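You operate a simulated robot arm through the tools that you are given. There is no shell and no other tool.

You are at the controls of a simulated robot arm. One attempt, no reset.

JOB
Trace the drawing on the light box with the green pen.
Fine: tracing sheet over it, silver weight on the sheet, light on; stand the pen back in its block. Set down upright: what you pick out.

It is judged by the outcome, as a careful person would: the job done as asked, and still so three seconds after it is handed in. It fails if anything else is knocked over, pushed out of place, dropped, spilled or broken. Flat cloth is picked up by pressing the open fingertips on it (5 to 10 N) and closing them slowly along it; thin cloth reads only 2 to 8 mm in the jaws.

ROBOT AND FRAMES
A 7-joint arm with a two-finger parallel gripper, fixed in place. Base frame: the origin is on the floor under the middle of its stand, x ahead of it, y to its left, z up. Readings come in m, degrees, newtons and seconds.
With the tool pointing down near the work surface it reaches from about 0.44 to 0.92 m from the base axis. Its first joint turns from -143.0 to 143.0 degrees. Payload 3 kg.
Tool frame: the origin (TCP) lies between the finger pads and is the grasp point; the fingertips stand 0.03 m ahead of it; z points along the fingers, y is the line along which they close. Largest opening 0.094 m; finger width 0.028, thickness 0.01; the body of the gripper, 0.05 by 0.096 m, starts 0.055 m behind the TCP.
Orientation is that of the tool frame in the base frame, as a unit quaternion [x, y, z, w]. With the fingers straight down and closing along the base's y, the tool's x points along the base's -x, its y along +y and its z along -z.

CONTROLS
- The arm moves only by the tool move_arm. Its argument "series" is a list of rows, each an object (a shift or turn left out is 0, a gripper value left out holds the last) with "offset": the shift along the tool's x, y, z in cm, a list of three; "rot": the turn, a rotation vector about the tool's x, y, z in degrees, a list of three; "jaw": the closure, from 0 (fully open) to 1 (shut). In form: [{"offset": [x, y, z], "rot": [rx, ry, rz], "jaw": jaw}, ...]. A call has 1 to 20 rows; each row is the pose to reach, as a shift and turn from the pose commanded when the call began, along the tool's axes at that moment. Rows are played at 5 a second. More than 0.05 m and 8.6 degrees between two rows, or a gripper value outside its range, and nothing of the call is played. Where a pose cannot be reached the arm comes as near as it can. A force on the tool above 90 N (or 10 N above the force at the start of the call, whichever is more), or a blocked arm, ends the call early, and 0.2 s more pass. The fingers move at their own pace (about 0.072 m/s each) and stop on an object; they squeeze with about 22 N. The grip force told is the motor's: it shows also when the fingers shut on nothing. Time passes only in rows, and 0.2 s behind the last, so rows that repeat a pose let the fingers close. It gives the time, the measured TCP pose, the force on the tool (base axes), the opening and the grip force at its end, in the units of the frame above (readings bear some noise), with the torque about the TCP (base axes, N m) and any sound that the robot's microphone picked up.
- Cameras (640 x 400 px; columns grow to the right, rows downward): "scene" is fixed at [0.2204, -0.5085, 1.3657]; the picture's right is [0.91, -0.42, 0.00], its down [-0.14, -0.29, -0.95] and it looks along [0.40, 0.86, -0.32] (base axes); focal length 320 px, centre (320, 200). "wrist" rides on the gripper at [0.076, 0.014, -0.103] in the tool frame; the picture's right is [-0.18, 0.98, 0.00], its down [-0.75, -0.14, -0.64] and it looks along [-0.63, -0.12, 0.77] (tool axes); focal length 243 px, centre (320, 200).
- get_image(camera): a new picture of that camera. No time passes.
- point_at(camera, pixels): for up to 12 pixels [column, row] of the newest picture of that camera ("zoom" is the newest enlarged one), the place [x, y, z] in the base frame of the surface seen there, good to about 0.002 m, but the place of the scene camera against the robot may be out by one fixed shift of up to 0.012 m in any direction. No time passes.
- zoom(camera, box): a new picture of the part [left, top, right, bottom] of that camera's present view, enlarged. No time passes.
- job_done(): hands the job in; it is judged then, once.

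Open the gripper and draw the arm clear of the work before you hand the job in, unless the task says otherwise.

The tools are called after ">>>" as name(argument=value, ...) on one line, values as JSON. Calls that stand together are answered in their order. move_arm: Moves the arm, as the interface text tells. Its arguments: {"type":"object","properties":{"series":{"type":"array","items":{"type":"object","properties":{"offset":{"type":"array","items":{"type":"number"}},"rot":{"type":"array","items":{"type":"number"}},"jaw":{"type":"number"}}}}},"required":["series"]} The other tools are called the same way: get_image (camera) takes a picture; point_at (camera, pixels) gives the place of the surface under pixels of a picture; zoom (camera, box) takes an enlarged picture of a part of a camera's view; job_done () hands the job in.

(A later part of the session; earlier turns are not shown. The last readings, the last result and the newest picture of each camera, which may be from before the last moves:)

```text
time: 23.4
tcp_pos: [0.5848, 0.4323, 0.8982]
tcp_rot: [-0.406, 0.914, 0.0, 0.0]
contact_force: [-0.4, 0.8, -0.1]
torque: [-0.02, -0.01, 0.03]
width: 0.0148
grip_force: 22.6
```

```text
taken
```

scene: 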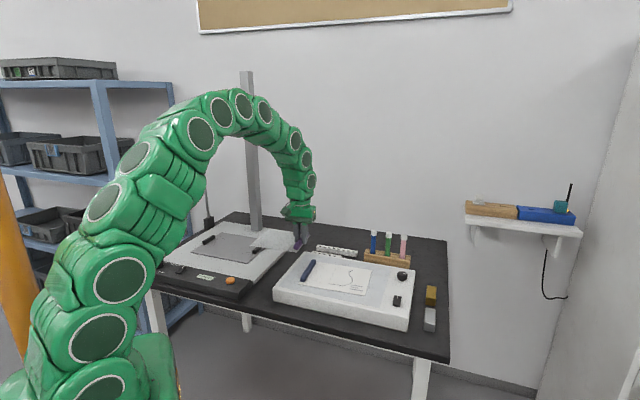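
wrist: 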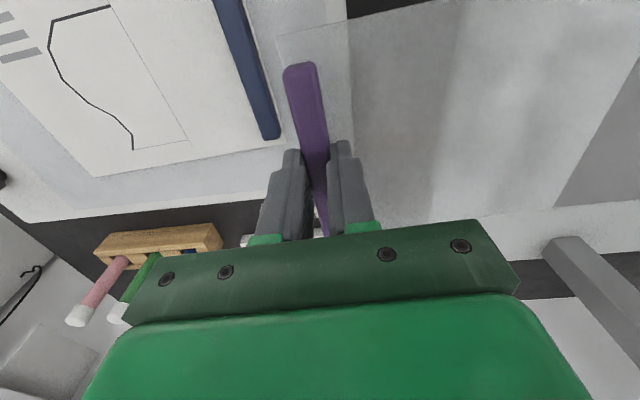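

The sheet is see-through and still held. The drawing is in clear view at (100,80), so I zoom in and measure its vertices again.

>>> zoom(camera="wrist", box=[0, 0, 290, 190])

>>> point_at(camera="wrist", pixels=[[110, 6], [49, 22], [51, 49], [72, 80], [104, 106], [122, 121], [132, 135], [133, 149], [114, 10], [188, 140], [95, 175], [276, 137]])

```text
2.11 times, centred on (145, 95) of wrist
```

zoom: 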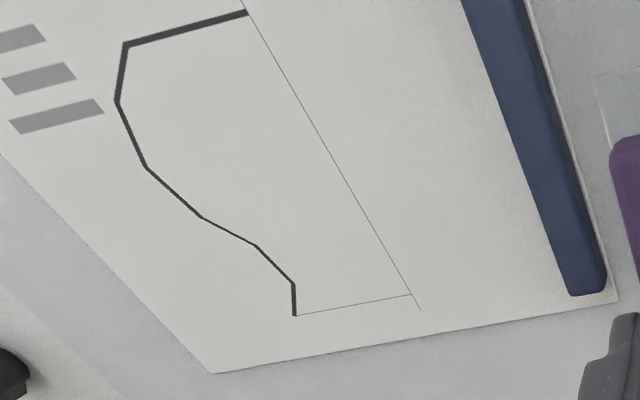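

```text
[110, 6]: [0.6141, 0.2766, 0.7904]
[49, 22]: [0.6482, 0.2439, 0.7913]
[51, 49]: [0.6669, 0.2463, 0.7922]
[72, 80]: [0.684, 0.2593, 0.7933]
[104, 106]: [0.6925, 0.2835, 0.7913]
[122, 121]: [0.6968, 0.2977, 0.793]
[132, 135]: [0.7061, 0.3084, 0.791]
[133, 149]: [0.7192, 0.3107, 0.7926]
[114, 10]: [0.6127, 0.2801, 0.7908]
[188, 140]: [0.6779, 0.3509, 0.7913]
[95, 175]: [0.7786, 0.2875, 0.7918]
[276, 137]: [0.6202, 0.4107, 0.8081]
```

The bold profile line has 8 vertices plus thin construction lines. I carry the sheet the rest of the way to hover over the drawing, bar at about (0.711,0.241), z 0.88.

>>> move_arm(series=[{"offset": [0.2, -0.8, 0]}, {"offset": [0.6, -2.4, 0]}, {"offset": [1.1, -4.4, 0]}, {"offset": [1.7, -6.6, 0]}, {"offset": [2.3, -8.8, 0]}, {"offset": [2.8, -11, 0]}, {"offset": [3.4, -13.2, 0]}, {"offset": [3.95, -15.4, 0]}, {"offset": [4.5, -17.6, 0.2]}, {"offset": [5.0, -19.6, 0.5]}, {"offset": [5.4, -21.2, 0.8]}, {"offset": [5.7, -22.2, 1.0]}, {"offset": [5.7, -22.2, 1.0]}, {"offset": [5.7, -22.2, 1.0]}])

>>> get_image(camera="scene")

>>> get_image(camera="wrist")

```text
time: 26.4
tcp_pos: [0.7102, 0.2417, 0.8899]
tcp_rot: [-0.406, 0.914, 0.0, 0.0]
contact_force: [0.5, -0.8, -0.5]
torque: [0.03, -0.01, 0.02]
width: 0.0151
grip_force: 21.6
```

```text
taken
```

scene: 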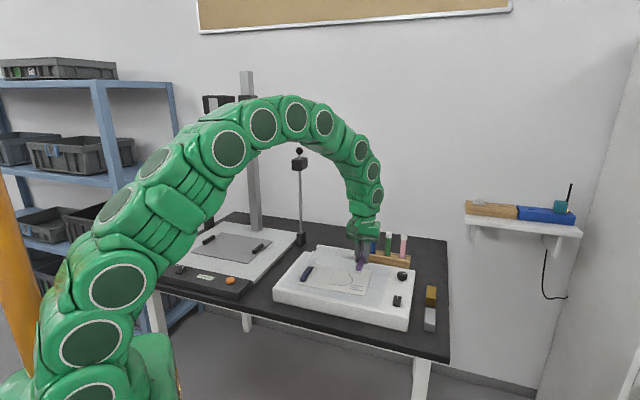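

```text
taken
```

wrist: 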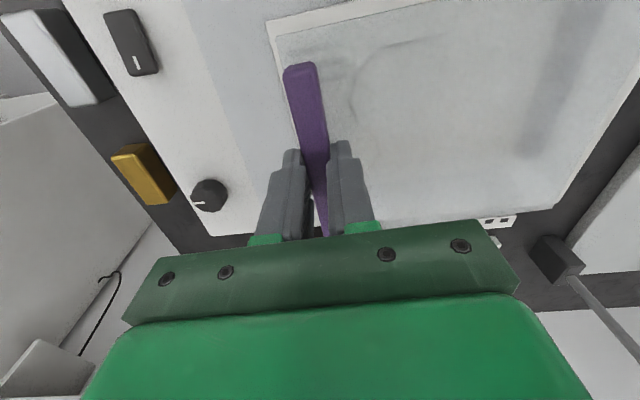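

The sheet hovers over the drawing; knob (209,195) and rocker (130,42) are in view. I zoom into scene and wrist views to check clearance against the navy bar before lowering.

>>> zoom(camera="scene", box=[270, 225, 430, 325])

>>> zoom(camera="wrist", box=[60, 0, 260, 230])

>>> point_at(camera="wrist", pixels=[[278, 42], [268, 27], [500, 200], [552, 206], [540, 110], [430, 120], [420, 210], [600, 100]])

>>> point_at(camera="wrist", pixels=[[137, 62], [120, 25], [132, 42], [110, 20], [135, 14], [125, 72], [155, 68], [209, 195], [209, 185], [60, 70], [80, 100], [30, 20]])

```text
4.00 times, centred on (350, 275) of scene
```

zoom: 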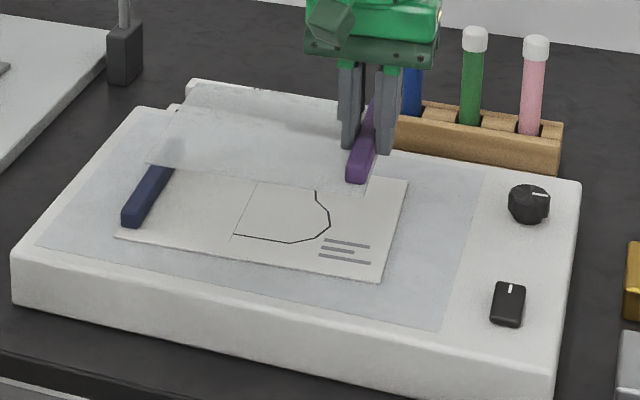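

```text
1.74 times, centred on (160, 115) of wrist
```

zoom: 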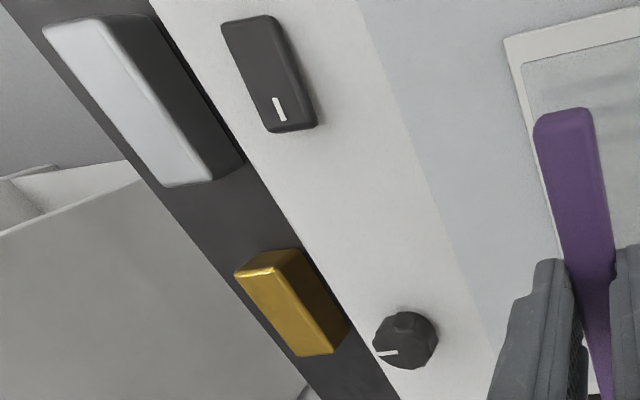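

```text
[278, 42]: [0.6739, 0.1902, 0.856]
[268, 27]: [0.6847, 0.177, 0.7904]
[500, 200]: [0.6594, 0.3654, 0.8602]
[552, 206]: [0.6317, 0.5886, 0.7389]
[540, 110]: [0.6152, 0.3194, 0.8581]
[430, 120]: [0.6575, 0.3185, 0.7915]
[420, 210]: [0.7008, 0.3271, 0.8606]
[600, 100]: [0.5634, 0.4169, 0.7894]
```

```text
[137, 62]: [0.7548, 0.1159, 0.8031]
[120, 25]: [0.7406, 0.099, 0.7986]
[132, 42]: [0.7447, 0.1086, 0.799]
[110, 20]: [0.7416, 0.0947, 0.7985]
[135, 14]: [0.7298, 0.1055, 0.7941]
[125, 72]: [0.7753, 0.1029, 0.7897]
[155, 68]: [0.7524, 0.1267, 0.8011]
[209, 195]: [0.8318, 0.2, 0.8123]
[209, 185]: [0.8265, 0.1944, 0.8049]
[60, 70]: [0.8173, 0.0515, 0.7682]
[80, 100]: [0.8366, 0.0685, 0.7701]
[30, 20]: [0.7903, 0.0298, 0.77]
```

Sheet's near-right corner is at page coordinates as planned and its left edge clears the navy bar by about 7 mm. I lower it slowly to just above the page.

>>> move_arm(series=[{"offset": [0, 0, 0.5]}, {"offset": [0, 0, 1.5]}, {"offset": [0, 0, 2.5]}, {"offset": [0, 0, 3.5]}, {"offset": [0, 0, 4.4]}, {"offset": [0, 0, 5.0]}, {"offset": [0, 0, 5.4]}, {"offset": [0, 0, 5.7]}, {"offset": [0, 0, 5.7]}])

>>> zoom(camera="scene", box=[270, 225, 430, 325])

>>> get_image(camera="wrist")

```text
time: 28.4
tcp_pos: [0.7125, 0.2409, 0.8339]
tcp_rot: [-0.406, 0.914, 0.0, -0.001]
contact_force: [-0.9, -0.2, -0.1]
torque: [-0.02, -0.04, 0.0]
width: 0.015
grip_force: 22.2
```

```text
4.00 times, centred on (350, 275) of scene
```

zoom: 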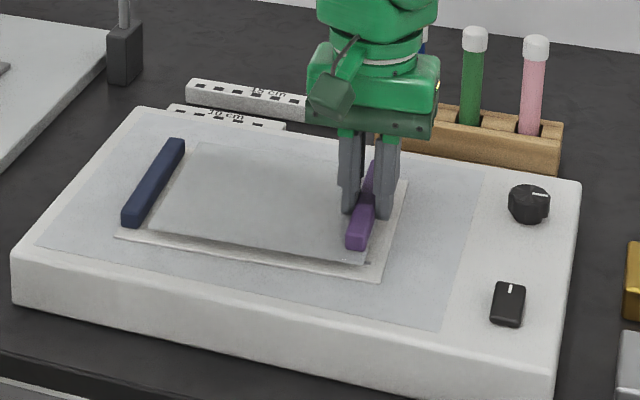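

```text
taken
```

wrist: 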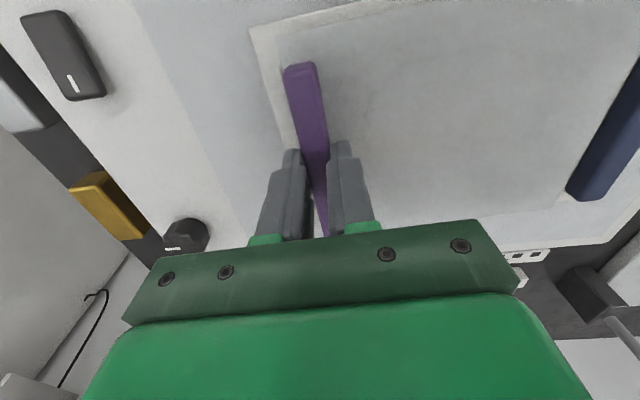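

Sheet hangs about 8 mm above the page and clear of the navy bar. I lower in 2 mm steps until light contact.

>>> move_arm(series=[{"offset": [0, 0, 0.2]}, {"offset": [0, 0, 0.4]}, {"offset": [0, 0, 0.6]}, {"offset": [0, 0, 0.6]}])

>>> zoom(camera="scene", box=[270, 225, 430, 325])

```text
time: 29.4
tcp_pos: [0.7116, 0.2405, 0.8289]
tcp_rot: [-0.406, 0.914, 0.0, 0.0]
contact_force: [0.0, -0.2, -0.1]
torque: [-0.03, -0.01, 0.02]
width: 0.0149
grip_force: 22.0
```

```text
4.00 times, centred on (350, 275) of scene
```

zoom: 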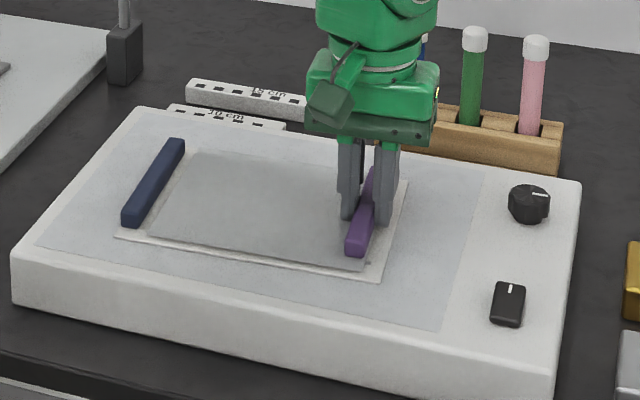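

>>> move_arm(series=[{"offset": [0, 0, 0.1]}, {"offset": [0, 0, 0.2]}, {"offset": [0, 0, 0.3]}, {"offset": [0, 0, 0.3]}])

```text
time: 30.4
tcp_pos: [0.7115, 0.2424, 0.8259]
tcp_rot: [-0.406, 0.914, 0.0, 0.0]
contact_force: [-0.7, -0.4, 5.0]
torque: [-0.05, 0.11, 0.03]
width: 0.0152
grip_force: 21.9
```

Contact at 5 N: the sheet is down. I ease off a little, open the fingers slightly and rise straight up.

>>> move_arm(series=[{"offset": [0, 0, -0.05]}, {"offset": [0, 0, -0.05], "jaw": 0.8}, {"offset": [0, 0, -0.05], "jaw": 0.72}, {"offset": [0, 0, -0.05], "jaw": 0.72}, {"offset": [0, 0, -0.05], "jaw": 0.72}, {"offset": [0, 0, -0.6]}, {"offset": [0, 0, -1.6]}, {"offset": [0, 0, -3]}, {"offset": [0, 0, -5]}, {"offset": [0, 0, -7]}, {"offset": [0, 0, -9]}, {"offset": [0, 0, -11]}, {"offset": [0, 0, -11]}])

>>> zoom(camera="scene", box=[270, 225, 430, 325])

>>> get_image(camera="wrist")

```text
time: 33.2
tcp_pos: [0.7113, 0.2402, 0.9352]
tcp_rot: [-0.406, 0.914, 0.0, 0.0]
contact_force: [0.2, 0.5, -0.3]
torque: [0.0, -0.01, 0.0]
width: 0.0264
grip_force: 0.1
```

```text
4.00 times, centred on (350, 275) of scene
```

zoom: 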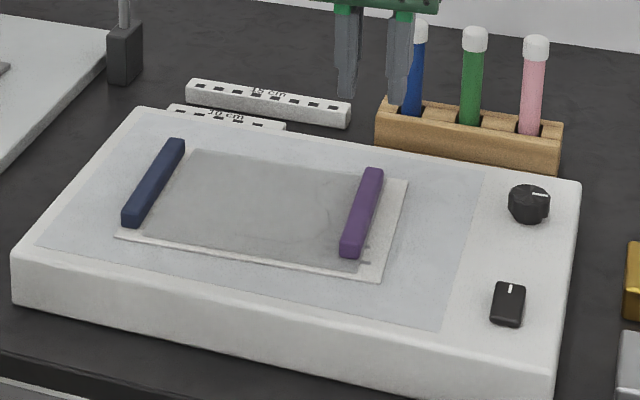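

```text
taken
```

wrist: 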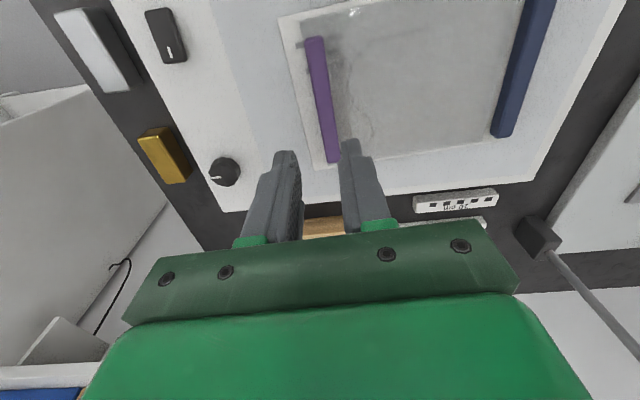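

The tracing sheet lies flat over the drawing, clear of the navy bar. Next is the silver weight at (95,50): I zoom in and measure its top face, and the rocker too.

>>> zoom(camera="wrist", box=[40, 0, 240, 125])

```text
3.20 times, centred on (140, 62) of wrist
```

zoom: 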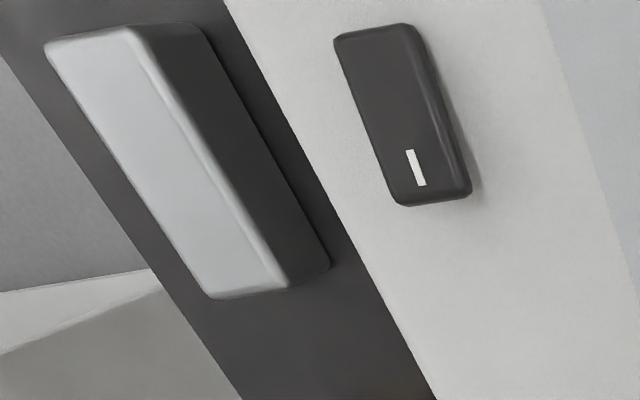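

>>> point_at(camera="zoom", pixels=[[55, 48], [128, 32], [215, 292], [283, 278], [165, 165], [110, 130], [185, 130], [400, 190], [440, 185], [350, 42], [415, 165], [380, 90]])

>>> point_at(camera="wrist", pixels=[[304, 42], [322, 42], [331, 160], [341, 158], [294, 20], [498, 135], [505, 130], [525, 10], [440, 80], [490, 140], [340, 165], [400, 155]])

```text
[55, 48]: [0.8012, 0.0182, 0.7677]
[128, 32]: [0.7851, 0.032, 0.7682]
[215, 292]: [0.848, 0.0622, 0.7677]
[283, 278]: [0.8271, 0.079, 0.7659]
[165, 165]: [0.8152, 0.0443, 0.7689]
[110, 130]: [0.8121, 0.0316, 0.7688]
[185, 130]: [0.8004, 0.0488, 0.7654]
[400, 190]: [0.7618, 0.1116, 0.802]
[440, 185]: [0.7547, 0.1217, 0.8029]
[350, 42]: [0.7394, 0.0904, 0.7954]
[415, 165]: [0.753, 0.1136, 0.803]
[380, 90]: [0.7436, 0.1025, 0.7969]
```

```text
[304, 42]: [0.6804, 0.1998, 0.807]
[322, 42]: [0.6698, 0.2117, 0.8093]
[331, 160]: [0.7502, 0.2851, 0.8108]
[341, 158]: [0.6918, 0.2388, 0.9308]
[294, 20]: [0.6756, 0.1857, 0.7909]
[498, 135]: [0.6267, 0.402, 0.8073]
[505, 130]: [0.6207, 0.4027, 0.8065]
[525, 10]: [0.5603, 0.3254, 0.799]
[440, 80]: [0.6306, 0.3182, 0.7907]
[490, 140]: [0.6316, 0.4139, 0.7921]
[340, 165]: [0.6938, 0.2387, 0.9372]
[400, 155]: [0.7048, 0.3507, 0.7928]
```

Silver weight: centre about (0.8154,0.048), turned 45.7°, about 26 mm wide, top z 0.768. I move above it with the fingers 50 mm open.

>>> move_arm(series=[{"offset": [0.5, -1.5, 0], "jaw": 0.468}, {"offset": [1.5, -4.5, 0.5]}, {"offset": [2.5, -7.5, 1.2]}, {"offset": [3.6, -10.5, 2.2]}, {"offset": [4.7, -13.5, 3.3], "rot": [0, 0, 0.6]}, {"offset": [5.8, -16.5, 4.4], "rot": [0, 0, 1.2]}, {"offset": [6.8, -19, 5.4], "rot": [0, 0, 1.8]}, {"offset": [7.29, -20.6, 6.5], "rot": [0, 0, 2.2]}, {"offset": [7.29, -20.6, 6.5], "rot": [0, 0, 2.2]}, {"offset": [7.29, -20.6, 6.5], "rot": [0, 0, 2.2]}])

>>> get_image(camera="wrist")

>>> get_image(camera="scene")

```text
time: 35.4
tcp_pos: [0.816, 0.0488, 0.8706]
tcp_rot: [-0.388, 0.922, 0.0, 0.0]
contact_force: [0.6, -0.2, 0.5]
torque: [0.01, 0.01, 0.02]
width: 0.05
grip_force: 0.0
```

```text
taken
```

wrist: 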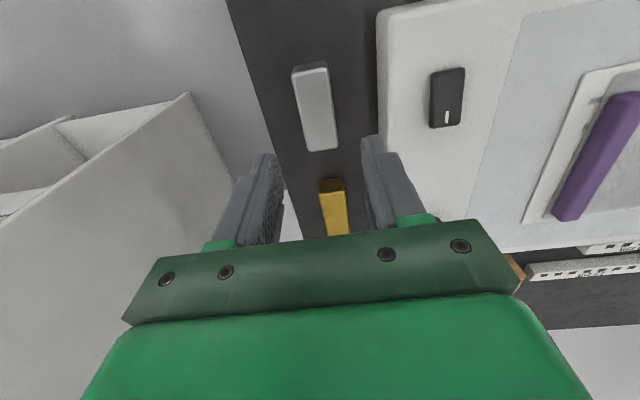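

```text
taken
```

scene: 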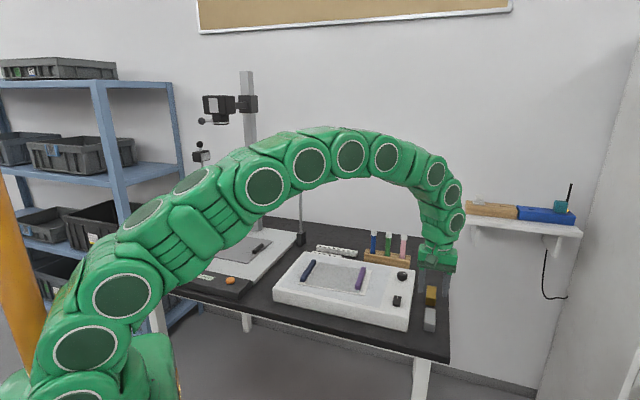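

Weight is between the fingers; I verify its top-face extents in this view.

>>> zoom(camera="wrist", box=[260, 40, 380, 200])

>>> point_at(camera="wrist", pixels=[[297, 75], [326, 71], [309, 147], [335, 144], [303, 110], [329, 108], [316, 109], [322, 183], [341, 181]])

```text
2.50 times, centred on (320, 120) of wrist
```

zoom: 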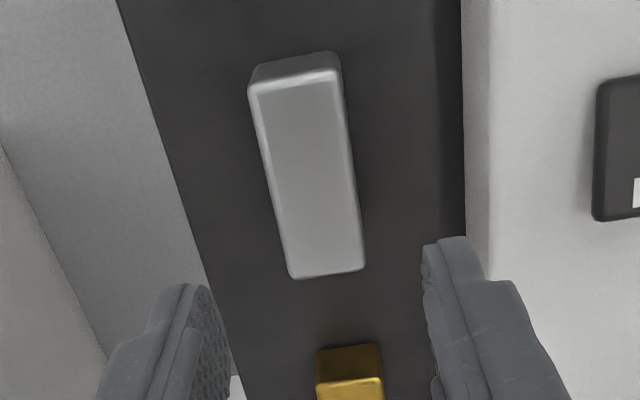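

```text
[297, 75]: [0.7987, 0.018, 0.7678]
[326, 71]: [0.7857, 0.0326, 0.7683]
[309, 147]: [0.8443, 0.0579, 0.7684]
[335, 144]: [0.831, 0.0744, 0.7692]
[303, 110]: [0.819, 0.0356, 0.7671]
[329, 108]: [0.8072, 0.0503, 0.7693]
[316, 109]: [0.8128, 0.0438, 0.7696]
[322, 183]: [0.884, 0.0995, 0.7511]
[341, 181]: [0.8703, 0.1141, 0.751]
```

Centre is (0.815,0.046). I shift a little and go down to TCP z about 0.777.

>>> move_arm(series=[{"offset": [0.3, -0.14, 1.5]}, {"offset": [0.3, -0.14, 3.5]}, {"offset": [0.3, -0.14, 5.5]}, {"offset": [0.3, -0.14, 7.3]}, {"offset": [0.3, -0.14, 8.5]}, {"offset": [0.3, -0.14, 9.2]}, {"offset": [0.3, -0.14, 9.2]}])

>>> zoom(camera="wrist", box=[220, 40, 440, 240])

```text
time: 37.0
tcp_pos: [0.815, 0.0443, 0.7774]
tcp_rot: [-0.388, 0.922, 0.0, 0.0]
contact_force: [0.2, 0.3, 0.3]
torque: [-0.03, 0.02, -0.03]
width: 0.0498
grip_force: 0.1
```

```text
2.00 times, centred on (330, 140) of wrist
```

zoom: 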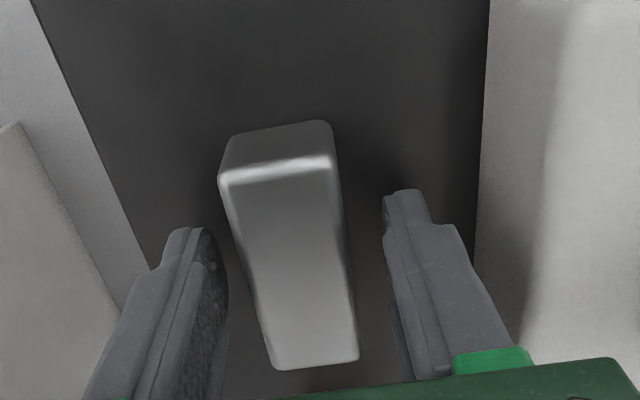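

Weight lies a bit nearer the left finger; I shift 2 mm to -y and close slowly.

>>> move_arm(series=[{"offset": [0, -0.2, 0.1], "jaw": 0.55}, {"offset": [0, -0.2, 0.1], "jaw": 0.65}, {"offset": [0, -0.2, 0.1], "jaw": 0.72}, {"offset": [0, -0.2, 0.1], "jaw": 0.85}, {"offset": [0, -0.2, 0.1], "jaw": 1}, {"offset": [0, -0.2, 0.1], "jaw": 1}, {"offset": [0, -0.2, 0.1], "jaw": 1}])

>>> move_arm(series=[{"offset": [0, 0, -0.2]}, {"offset": [0, 0, -0.5]}, {"offset": [0, 0, -0.8]}, {"offset": [0, 0, -1.2]}, {"offset": [0, 0, -1.2]}])

>>> zoom(camera="wrist", box=[220, 40, 440, 240])

>>> zoom(camera="scene", box=[380, 230, 480, 350])

```text
time: 38.6
tcp_pos: [0.817, 0.0427, 0.7766]
tcp_rot: [-0.387, 0.922, 0.0, 0.0]
contact_force: [1.3, 0.1, 1.0]
torque: [-0.05, -0.03, 0.02]
width: 0.0295
grip_force: 22.2
```

```text
time: 39.8
tcp_pos: [0.8163, 0.0439, 0.7862]
tcp_rot: [-0.388, 0.922, 0.001, 0.0]
contact_force: [-0.3, 0.7, -3.8]
torque: [0.06, 0.0, -0.01]
width: 0.0299
grip_force: 21.7
```

```text
2.00 times, centred on (330, 140) of wrist
```

zoom: 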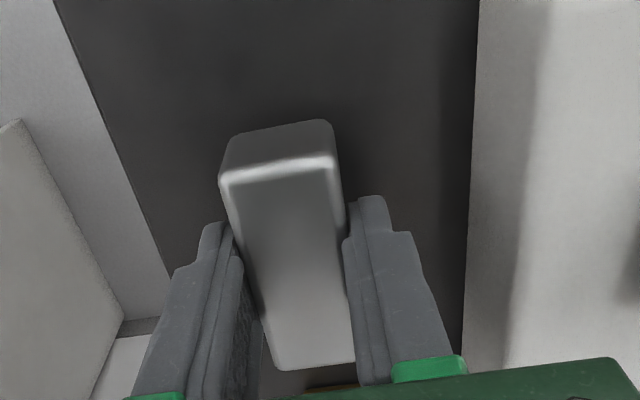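

```text
3.33 times, centred on (430, 290) of scene
```

zoom: 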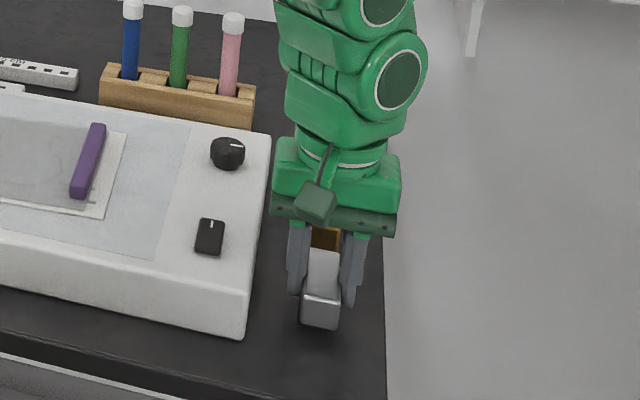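

Weight is held at 30 mm and 3.8 N. I lift it to z 0.90 and carry it over the left part of the sheet, target (0.630,0.336).

>>> move_arm(series=[{"offset": [0, 0, -1]}, {"offset": [0, 0, -2.5]}, {"offset": [0, 0, -4.5]}, {"offset": [0, 0, -6.5]}, {"offset": [0, 0, -8.5]}, {"offset": [0, 0.5, -10]}, {"offset": [-0.4, 2, -11]}, {"offset": [-1.0, 4.5, -11.4]}, {"offset": [-1.7, 7.5, -11.4]}, {"offset": [-2.5, 10.7, -11.4], "rot": [0, 0, -0.4]}, {"offset": [-3.3, 14, -11.4], "rot": [0, 0, -0.8]}, {"offset": [-4.1, 17.3, -11.4], "rot": [0, 0, -1.2]}, {"offset": [-4.9, 20.7, -11.4], "rot": [0, 0, -1.6]}, {"offset": [-5.7, 24, -11.4], "rot": [0, 0, -2.0]}, {"offset": [-6.4, 27.2, -11.4], "rot": [0, 0, -2.2]}, {"offset": [-7.0, 30, -11.4], "rot": [0, 0, -2.2]}, {"offset": [-7.5, 32.3, -11.4], "rot": [0, 0, -2.2]}, {"offset": [-7.89, 33.7, -11.4], "rot": [0, 0, -2.2]}, {"offset": [-7.89, 33.7, -11.4], "rot": [0, 0, -2.2]}])

>>> get_image(camera="wrist")

>>> zoom(camera="scene", box=[270, 205, 430, 325])

```text
time: 43.8
tcp_pos: [0.6299, 0.3375, 0.9018]
tcp_rot: [-0.405, 0.914, 0.0, 0.0]
contact_force: [-0.9, 0.5, -3.2]
torque: [0.0, 0.02, 0.03]
width: 0.0296
grip_force: 22.0
```

```text
taken
```

wrist: 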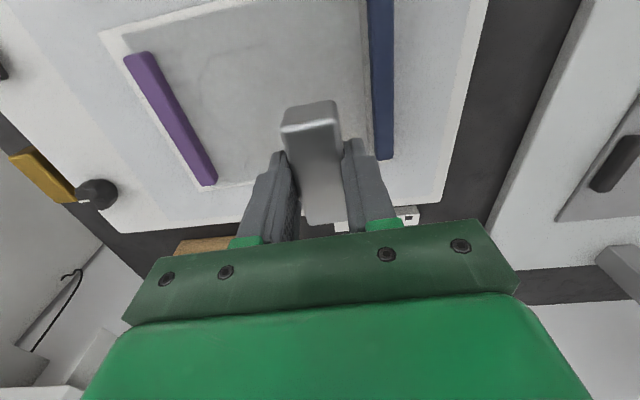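

```text
3.33 times, centred on (350, 265) of scene
```

zoom: 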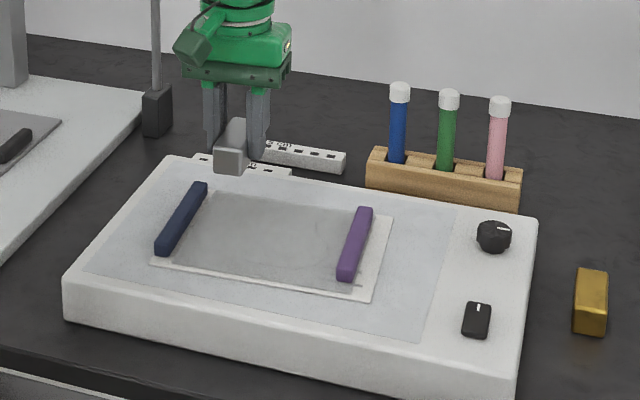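

The weight hovers over the left half of the sheet, clear of the navy bar. I lower it to near the sheet.

>>> move_arm(series=[{"offset": [0, 0, 0.7]}, {"offset": [0, 0, 2]}, {"offset": [0, 0, 3.5]}, {"offset": [0, 0, 5]}, {"offset": [0, 0, 6]}, {"offset": [0, 0, 6.6]}, {"offset": [0, 0, 6.6]}])

>>> get_image(camera="wrist")

>>> zoom(camera="scene", box=[270, 205, 430, 325])

```text
time: 45.4
tcp_pos: [0.6306, 0.3368, 0.8369]
tcp_rot: [-0.405, 0.914, 0.0, 0.001]
contact_force: [0.2, -0.5, -3.7]
torque: [-0.03, 0.03, 0.03]
width: 0.0297
grip_force: 22.3
```

```text
taken
```

wrist: 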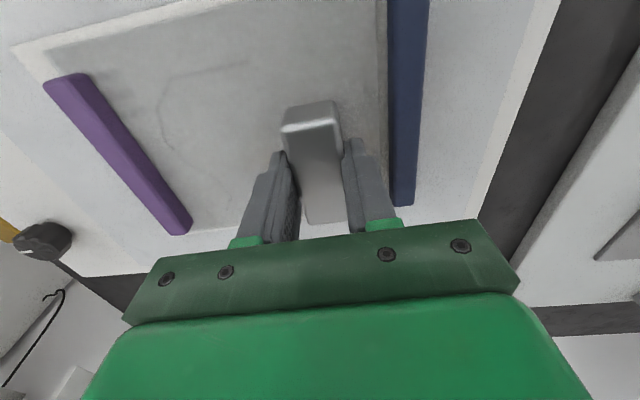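

```text
3.33 times, centred on (350, 265) of scene
```

zoom: 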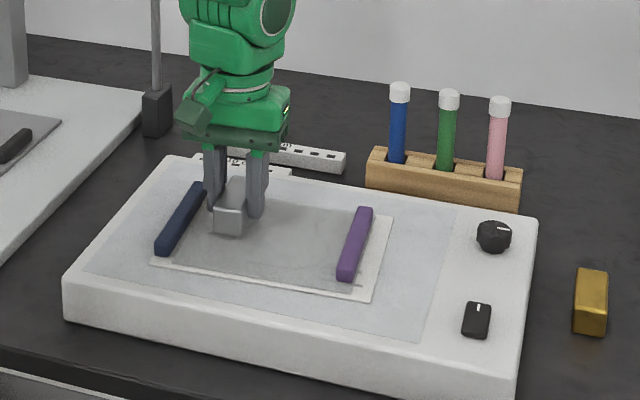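

Weight is about 7 mm above the sheet. I lower in small steps until the load comes off.

>>> move_arm(series=[{"offset": [0, 0, 0.15]}, {"offset": [0, 0, 0.3]}, {"offset": [0, 0, 0.45]}, {"offset": [0, 0, 0.6]}, {"offset": [0, 0, 0.6]}])

```text
time: 46.6
tcp_pos: [0.6302, 0.3373, 0.8313]
tcp_rot: [-0.406, 0.914, 0.0, 0.001]
contact_force: [0.1, -1.8, 14.4]
torque: [-0.09, -0.01, 0.0]
width: 0.03
grip_force: 22.1
```

It has landed (14 N); I ease up slightly, then open the fingers a bit and rise.

>>> move_arm(series=[{"offset": [0, 0, -0.1]}, {"offset": [0, 0, -0.15]}, {"offset": [0, 0, -0.15], "jaw": 0.64}, {"offset": [0, 0, -0.15], "jaw": 0.57}, {"offset": [0, 0, -0.15], "jaw": 0.57}, {"offset": [0, 0, -0.15], "jaw": 0.57}, {"offset": [0, 0, -1]}, {"offset": [0, 0, -2.5]}, {"offset": [0, 0, -4.5]}, {"offset": [0, 0, -7]}, {"offset": [0, 0, -9.5]}, {"offset": [0, 0, -12]}, {"offset": [0, 0, -12]}])

>>> get_image(camera="wrist")

>>> zoom(camera="scene", box=[270, 205, 430, 325])

```text
time: 49.4
tcp_pos: [0.63, 0.3361, 0.9519]
tcp_rot: [-0.404, 0.915, 0.0, 0.0]
contact_force: [0.0, 0.2, -0.3]
torque: [0.02, -0.03, 0.0]
width: 0.0405
grip_force: 0.1
```

```text
taken
```

wrist: 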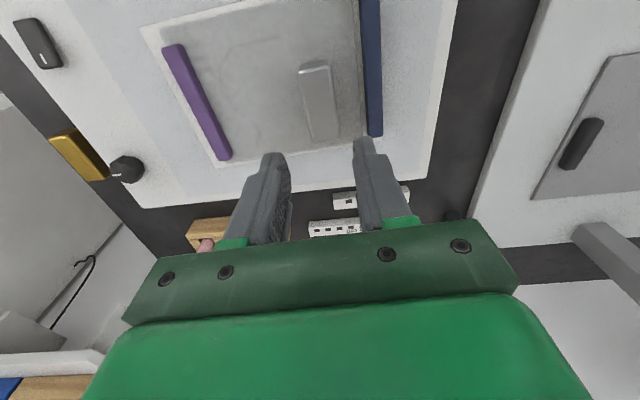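

```text
3.33 times, centred on (350, 265) of scene
```

zoom: 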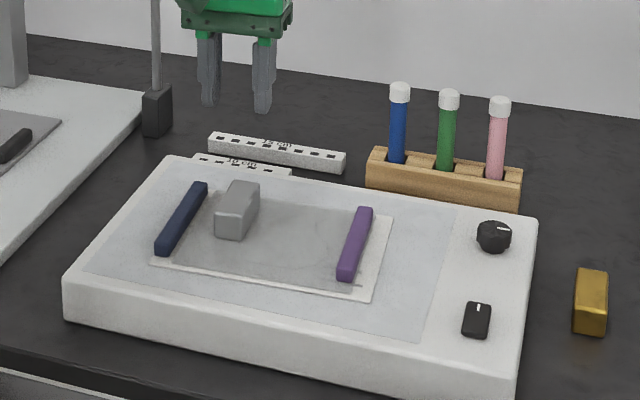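

The silver weight stands on the sheet, clear of the drawing lines. Now I close the fingers and move above the rocker's marked end at about (0.754,0.116).

>>> move_arm(series=[{"offset": [0.5, -1.5, 0], "jaw": 1}, {"offset": [1.5, -4.5, 0]}, {"offset": [2.6, -8, 0.5]}, {"offset": [3.8, -11.5, 1.5], "rot": [0, 0, 1]}, {"offset": [5.0, -15, 3], "rot": [0, 0, 2]}, {"offset": [6.1, -18.5, 4.5], "rot": [0, 0, 3]}, {"offset": [7.2, -21.8, 6], "rot": [0, 0, 3.8]}, {"offset": [7.92, -24, 7.5], "rot": [0, 0, 3.8]}, {"offset": [7.92, -24, 8.2], "rot": [0, 0, 3.8]}, {"offset": [7.92, -24, 8.2], "rot": [0, 0, 3.8]}])

>>> get_image(camera="wrist")

>>> zoom(camera="wrist", box=[260, 40, 380, 200])

```text
time: 51.6
tcp_pos: [0.7554, 0.1171, 0.8694]
tcp_rot: [-0.375, 0.927, -0.001, 0.0]
contact_force: [0.5, 0.1, -0.1]
torque: [0.0, 0.0, 0.01]
width: 0.0001
grip_force: 22.0
```

```text
taken
```

wrist: 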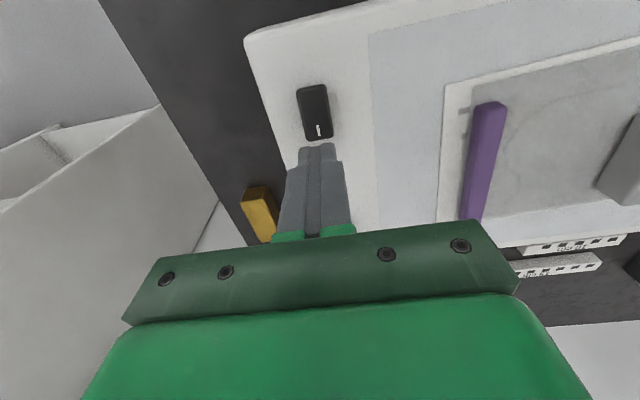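

```text
2.50 times, centred on (320, 120) of wrist
```

zoom: 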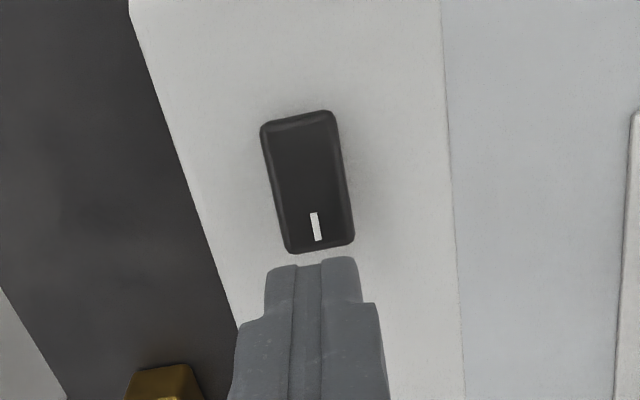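

The tool axis points right at the rocker's white mark. I descend to just above it, then press in 1 mm steps.

>>> move_arm(series=[{"offset": [0, 0, 1.2]}, {"offset": [0, 0, 2.4]}, {"offset": [0, 0, 3.0]}, {"offset": [0, 0, 3.3]}, {"offset": [0, 0, 3.3]}])

>>> move_arm(series=[{"offset": [0, 0, 0.1]}, {"offset": [0, 0, 0.2]}, {"offset": [0, 0, 0.3]}, {"offset": [0, 0, 0.4]}, {"offset": [0, 0, 0.5]}])

>>> zoom(camera="scene", box=[270, 205, 430, 325])

```text
time: 52.8
tcp_pos: [0.7549, 0.1164, 0.8367]
tcp_rot: [-0.375, 0.927, 0.0, 0.0]
contact_force: [-0.4, 0.0, 0.7]
torque: [-0.01, 0.02, -0.01]
width: 0.0
grip_force: 21.7
```

```text
time: 54.0
tcp_pos: [0.7539, 0.116, 0.8318]
tcp_rot: [-0.375, 0.927, 0.0, 0.0]
contact_force: [0.2, 1.2, 1.0]
torque: [0.01, -0.03, -0.01]
width: 0.0
grip_force: 21.7
heard: click
```

```text
3.33 times, centred on (350, 265) of scene
```

zoom: 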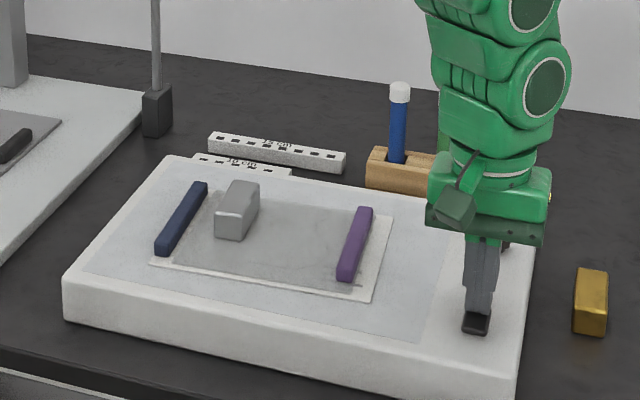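

A click was heard. I raise the fingers and check whether the panel is lit.

>>> move_arm(series=[{"offset": [0, 0, -0.5]}, {"offset": [0, 0, -1.5]}, {"offset": [0, 0, -3]}, {"offset": [0, 0, -5]}, {"offset": [0, 0, -7]}, {"offset": [0, 0, -9]}, {"offset": [0, 0, -9]}])

>>> get_image(camera="scene")

>>> get_image(camera="wrist")

>>> zoom(camera="scene", box=[270, 225, 430, 325])

```text
time: 55.6
tcp_pos: [0.7561, 0.1173, 0.9192]
tcp_rot: [-0.375, 0.927, -0.001, 0.0]
contact_force: [0.2, 0.2, 0.8]
torque: [-0.02, 0.02, -0.02]
width: 0.0
grip_force: 21.4
```

```text
taken
```

scene: 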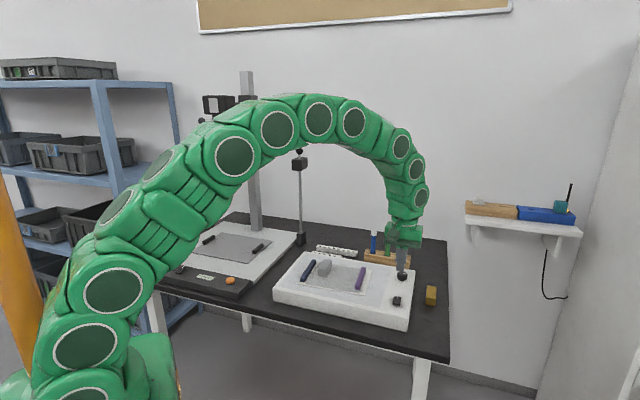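

```text
taken
```

wrist: 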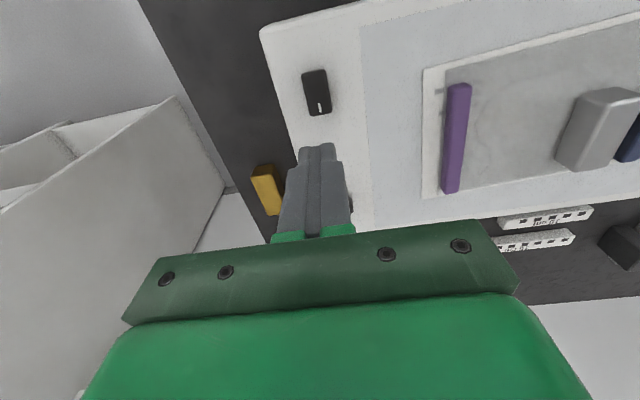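

```text
4.00 times, centred on (350, 275) of scene
```

zoom: 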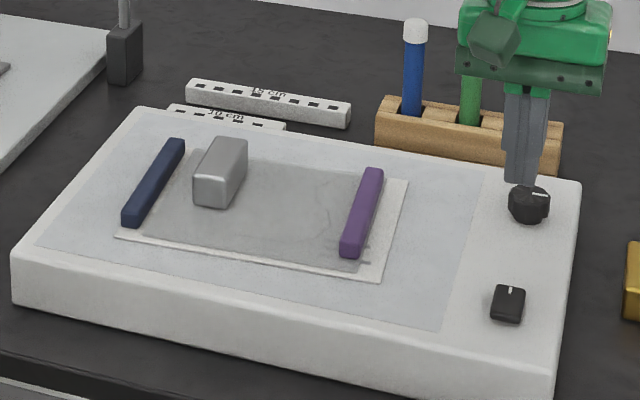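

The rocker has tipped over but the panel does not look lit. I zoom into rocker and knob to see their state.

>>> zoom(camera="wrist", box=[260, 40, 380, 140])

>>> point_at(camera="wrist", pixels=[[311, 75], [313, 85], [317, 95], [320, 108], [308, 80], [325, 105]])

>>> zoom(camera="scene", box=[385, 260, 425, 310])

>>> zoom(camera="scene", box=[450, 170, 600, 300])

```text
4.00 times, centred on (320, 90) of wrist
```

zoom: 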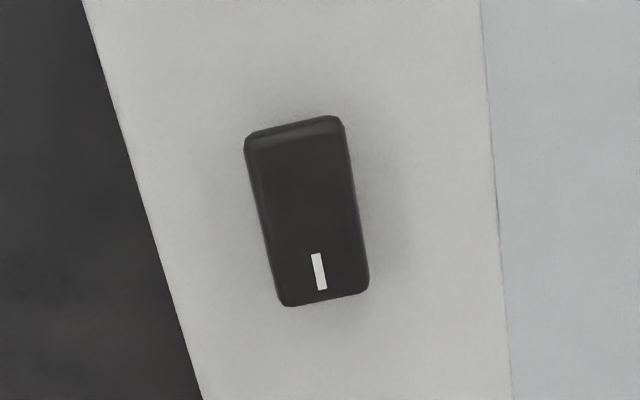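

```text
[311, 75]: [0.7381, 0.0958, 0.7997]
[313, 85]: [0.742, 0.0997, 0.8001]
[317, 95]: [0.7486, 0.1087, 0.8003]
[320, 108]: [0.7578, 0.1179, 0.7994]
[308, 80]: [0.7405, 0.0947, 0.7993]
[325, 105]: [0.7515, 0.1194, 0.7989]
```

```text
8.00 times, centred on (405, 285) of scene
```

zoom: 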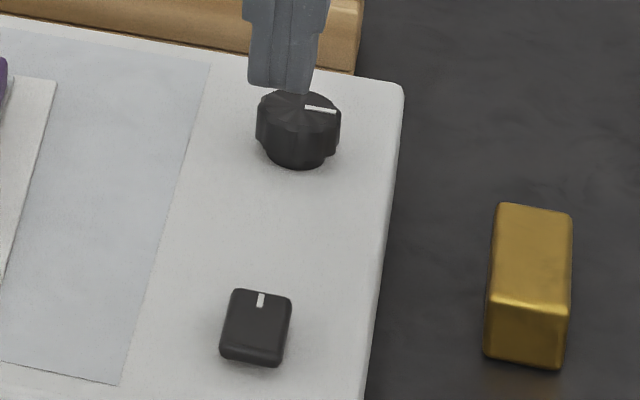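

```text
3.08 times, centred on (525, 235) of scene
```

zoom: 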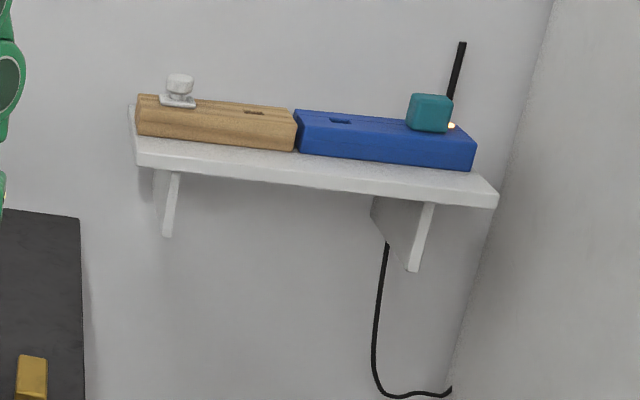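

The rocker now measures level (0.799–0.800 at both ends). I press the marked end once more, a bit deeper, to make sure it is fully over, watching force and sound.

>>> move_arm(series=[{"offset": [0, 0, 2]}, {"offset": [0, 0, 4.5]}, {"offset": [0, 0, 6.5]}, {"offset": [0, 0, 8.0]}, {"offset": [0, 0, 8.6]}, {"offset": [0, 0, 8.8]}, {"offset": [0, 0, 8.9]}, {"offset": [0, 0, 9.0]}])

>>> move_arm(series=[{"offset": [0, 0, 0.1]}, {"offset": [0, 0, 0.2]}, {"offset": [0, 0, 0.3]}])

>>> move_arm(series=[{"offset": [0, 0, 0.1]}, {"offset": [0, 0, 0.2]}])

>>> zoom(camera="scene", box=[270, 205, 430, 325])

```text
time: 57.4
tcp_pos: [0.7559, 0.1157, 0.8314]
tcp_rot: [-0.375, 0.927, 0.0, 0.0]
contact_force: [-0.2, 0.0, -0.1]
torque: [0.01, 0.02, -0.01]
width: 0.0
grip_force: 21.8
```

```text
time: 58.2
tcp_pos: [0.7557, 0.1157, 0.8303]
tcp_rot: [-0.376, 0.927, -0.001, 0.0]
contact_force: [-23.3, -21.6, 62.9]
torque: [-1.21, 1.31, 0.01]
width: 0.0
grip_force: 21.9
heard: click, click, click, click, click, click, click, click
```

```text
time: 58.7
tcp_pos: [0.7564, 0.1162, 0.8313]
tcp_rot: [-0.375, 0.927, 0.0, 0.001]
contact_force: [-13.3, -3.1, 26.8]
torque: [-0.31, 0.66, -0.04]
width: 0.0003
grip_force: 21.9
heard: click, click
stopped in row 2: the force on the tool passed its limit at 96 N (the readings are from after the stop); the commanded pose is now the measured one
```

```text
3.33 times, centred on (350, 265) of scene
```

zoom: 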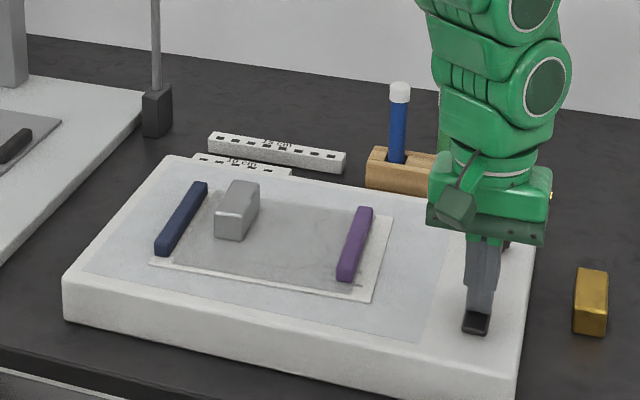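

I pressed too hard there; the force stopped the move and many clicks were heard. I retreat straight up and check the state.

>>> move_arm(series=[{"offset": [0, 0, -0.3]}, {"offset": [0, 0, -0.8]}, {"offset": [0, 0, -2]}, {"offset": [0, 0, -4]}, {"offset": [0, 0, -6]}, {"offset": [0, 0, -8]}, {"offset": [0, 0, -8]}])

>>> get_image(camera="wrist")

>>> zoom(camera="scene", box=[270, 225, 430, 325])

>>> zoom(camera="wrist", box=[260, 40, 380, 140])

```text
time: 60.3
tcp_pos: [0.7555, 0.1172, 0.9098]
tcp_rot: [-0.374, 0.927, -0.001, 0.001]
contact_force: [0.0, -0.5, -0.6]
torque: [-0.02, 0.0, 0.0]
width: 0.0
grip_force: 21.8
```

```text
taken
```

wrist: 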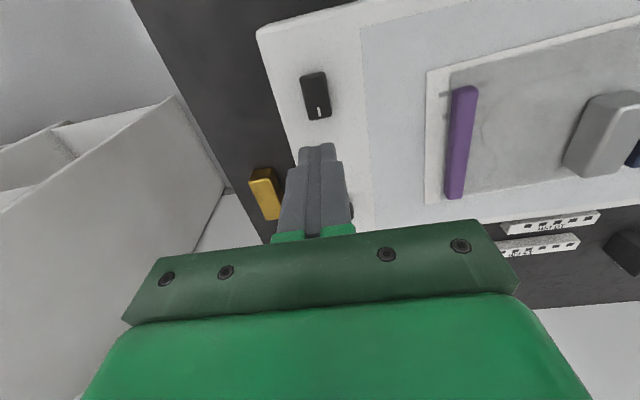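

```text
4.00 times, centred on (350, 275) of scene
```

zoom: 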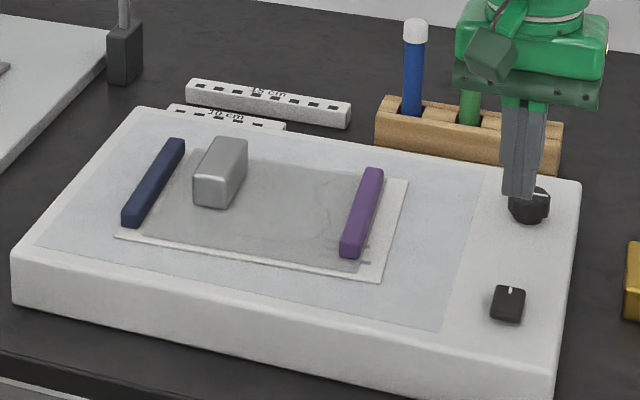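

```text
4.00 times, centred on (320, 90) of wrist
```

zoom: 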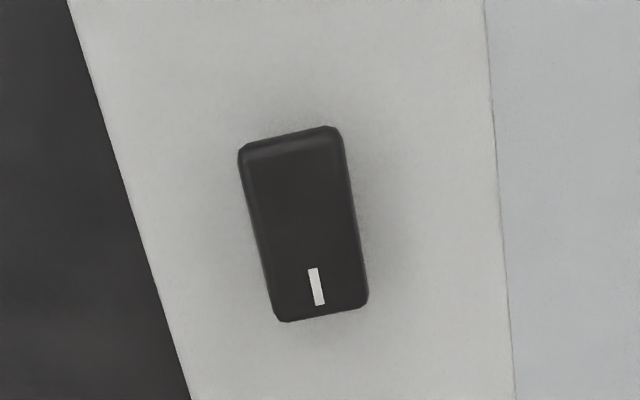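

Nothing shifted. I measure the rocker's tilt now and look at the knob's pointer.

>>> point_at(camera="zoom", pixels=[[300, 160], [265, 165], [320, 160], [300, 200], [310, 240], [320, 290], [295, 310], [350, 300], [330, 310]])

>>> zoom(camera="scene", box=[385, 260, 425, 310])

```text
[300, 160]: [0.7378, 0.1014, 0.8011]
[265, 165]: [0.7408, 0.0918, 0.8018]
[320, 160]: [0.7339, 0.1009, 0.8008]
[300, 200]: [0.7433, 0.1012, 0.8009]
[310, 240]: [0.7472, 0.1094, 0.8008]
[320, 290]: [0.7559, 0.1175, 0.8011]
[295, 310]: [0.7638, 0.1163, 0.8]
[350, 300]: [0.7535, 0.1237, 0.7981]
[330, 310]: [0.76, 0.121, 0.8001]
```

```text
8.00 times, centred on (405, 285) of scene
```

zoom: 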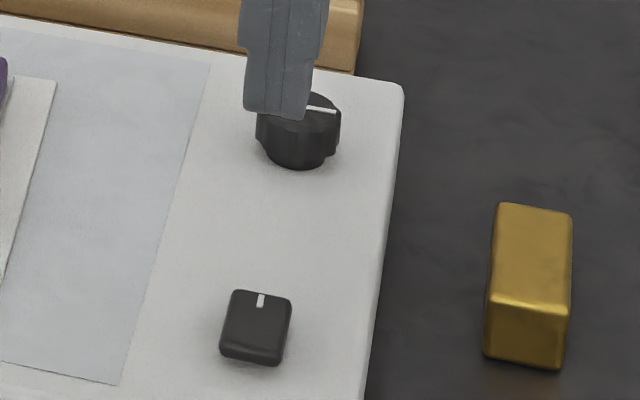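

The rocker is in its other position, yet the panel looks unlit, so the dimmer knob may be at its low end. I move above the knob with open fingers for a close view.

>>> move_arm(series=[{"offset": [-2, 0.2, -0.5], "jaw": 0.38}, {"offset": [-4.5, 0.5, -1.2]}, {"offset": [-7, 0.8, -2]}, {"offset": [-8.5, 0.9, -2]}, {"offset": [-8.5, 0.9, -2]}])

>>> get_image(camera="wrist")

>>> zoom(camera="wrist", box=[260, 60, 380, 200])

```text
time: 61.5
tcp_pos: [0.8119, 0.1819, 0.9315]
tcp_rot: [-0.375, 0.927, -0.001, 0.001]
contact_force: [-0.4, 0.3, -0.4]
torque: [0.02, -0.01, 0.01]
width: 0.0582
grip_force: 0.0
```

```text
taken
```

wrist: 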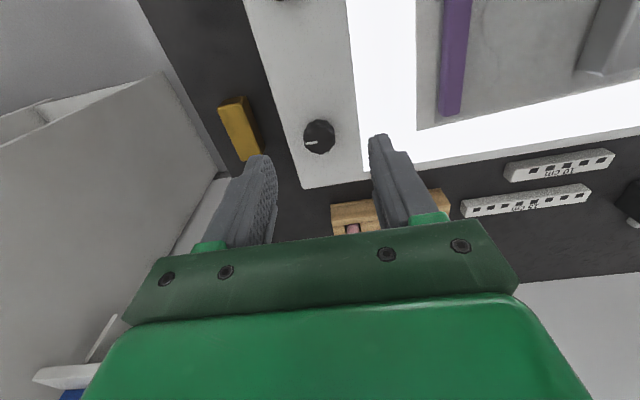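

```text
2.86 times, centred on (320, 130) of wrist
```

zoom: 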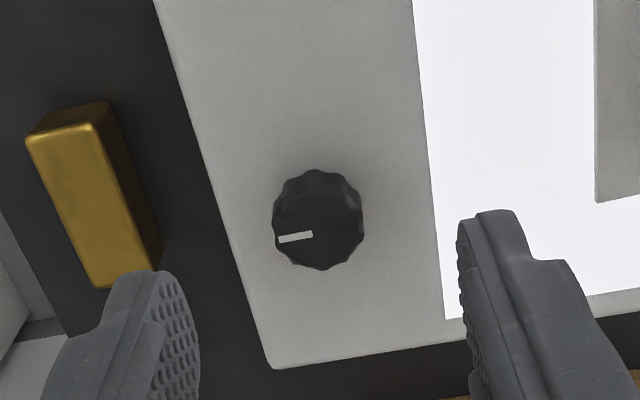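

The panel now shines bright white: the light is on (it came with a delay). I check the scene view to confirm it stays lit.

>>> get_image(camera="scene")

>>> zoom(camera="scene", box=[270, 225, 430, 325])

```text
taken
```

scene: 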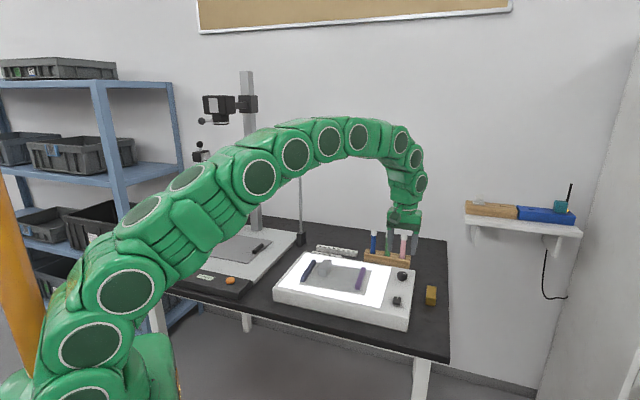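

```text
4.00 times, centred on (350, 275) of scene
```

zoom: 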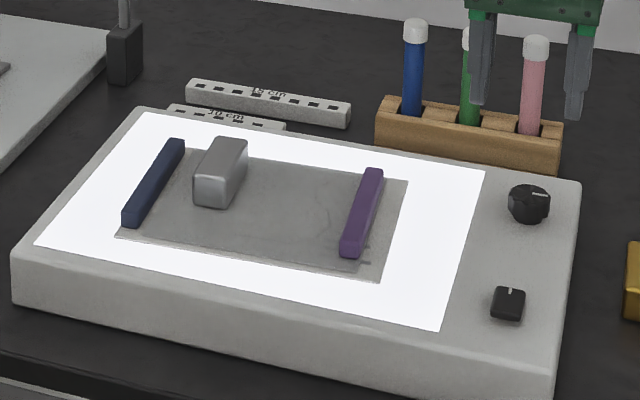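

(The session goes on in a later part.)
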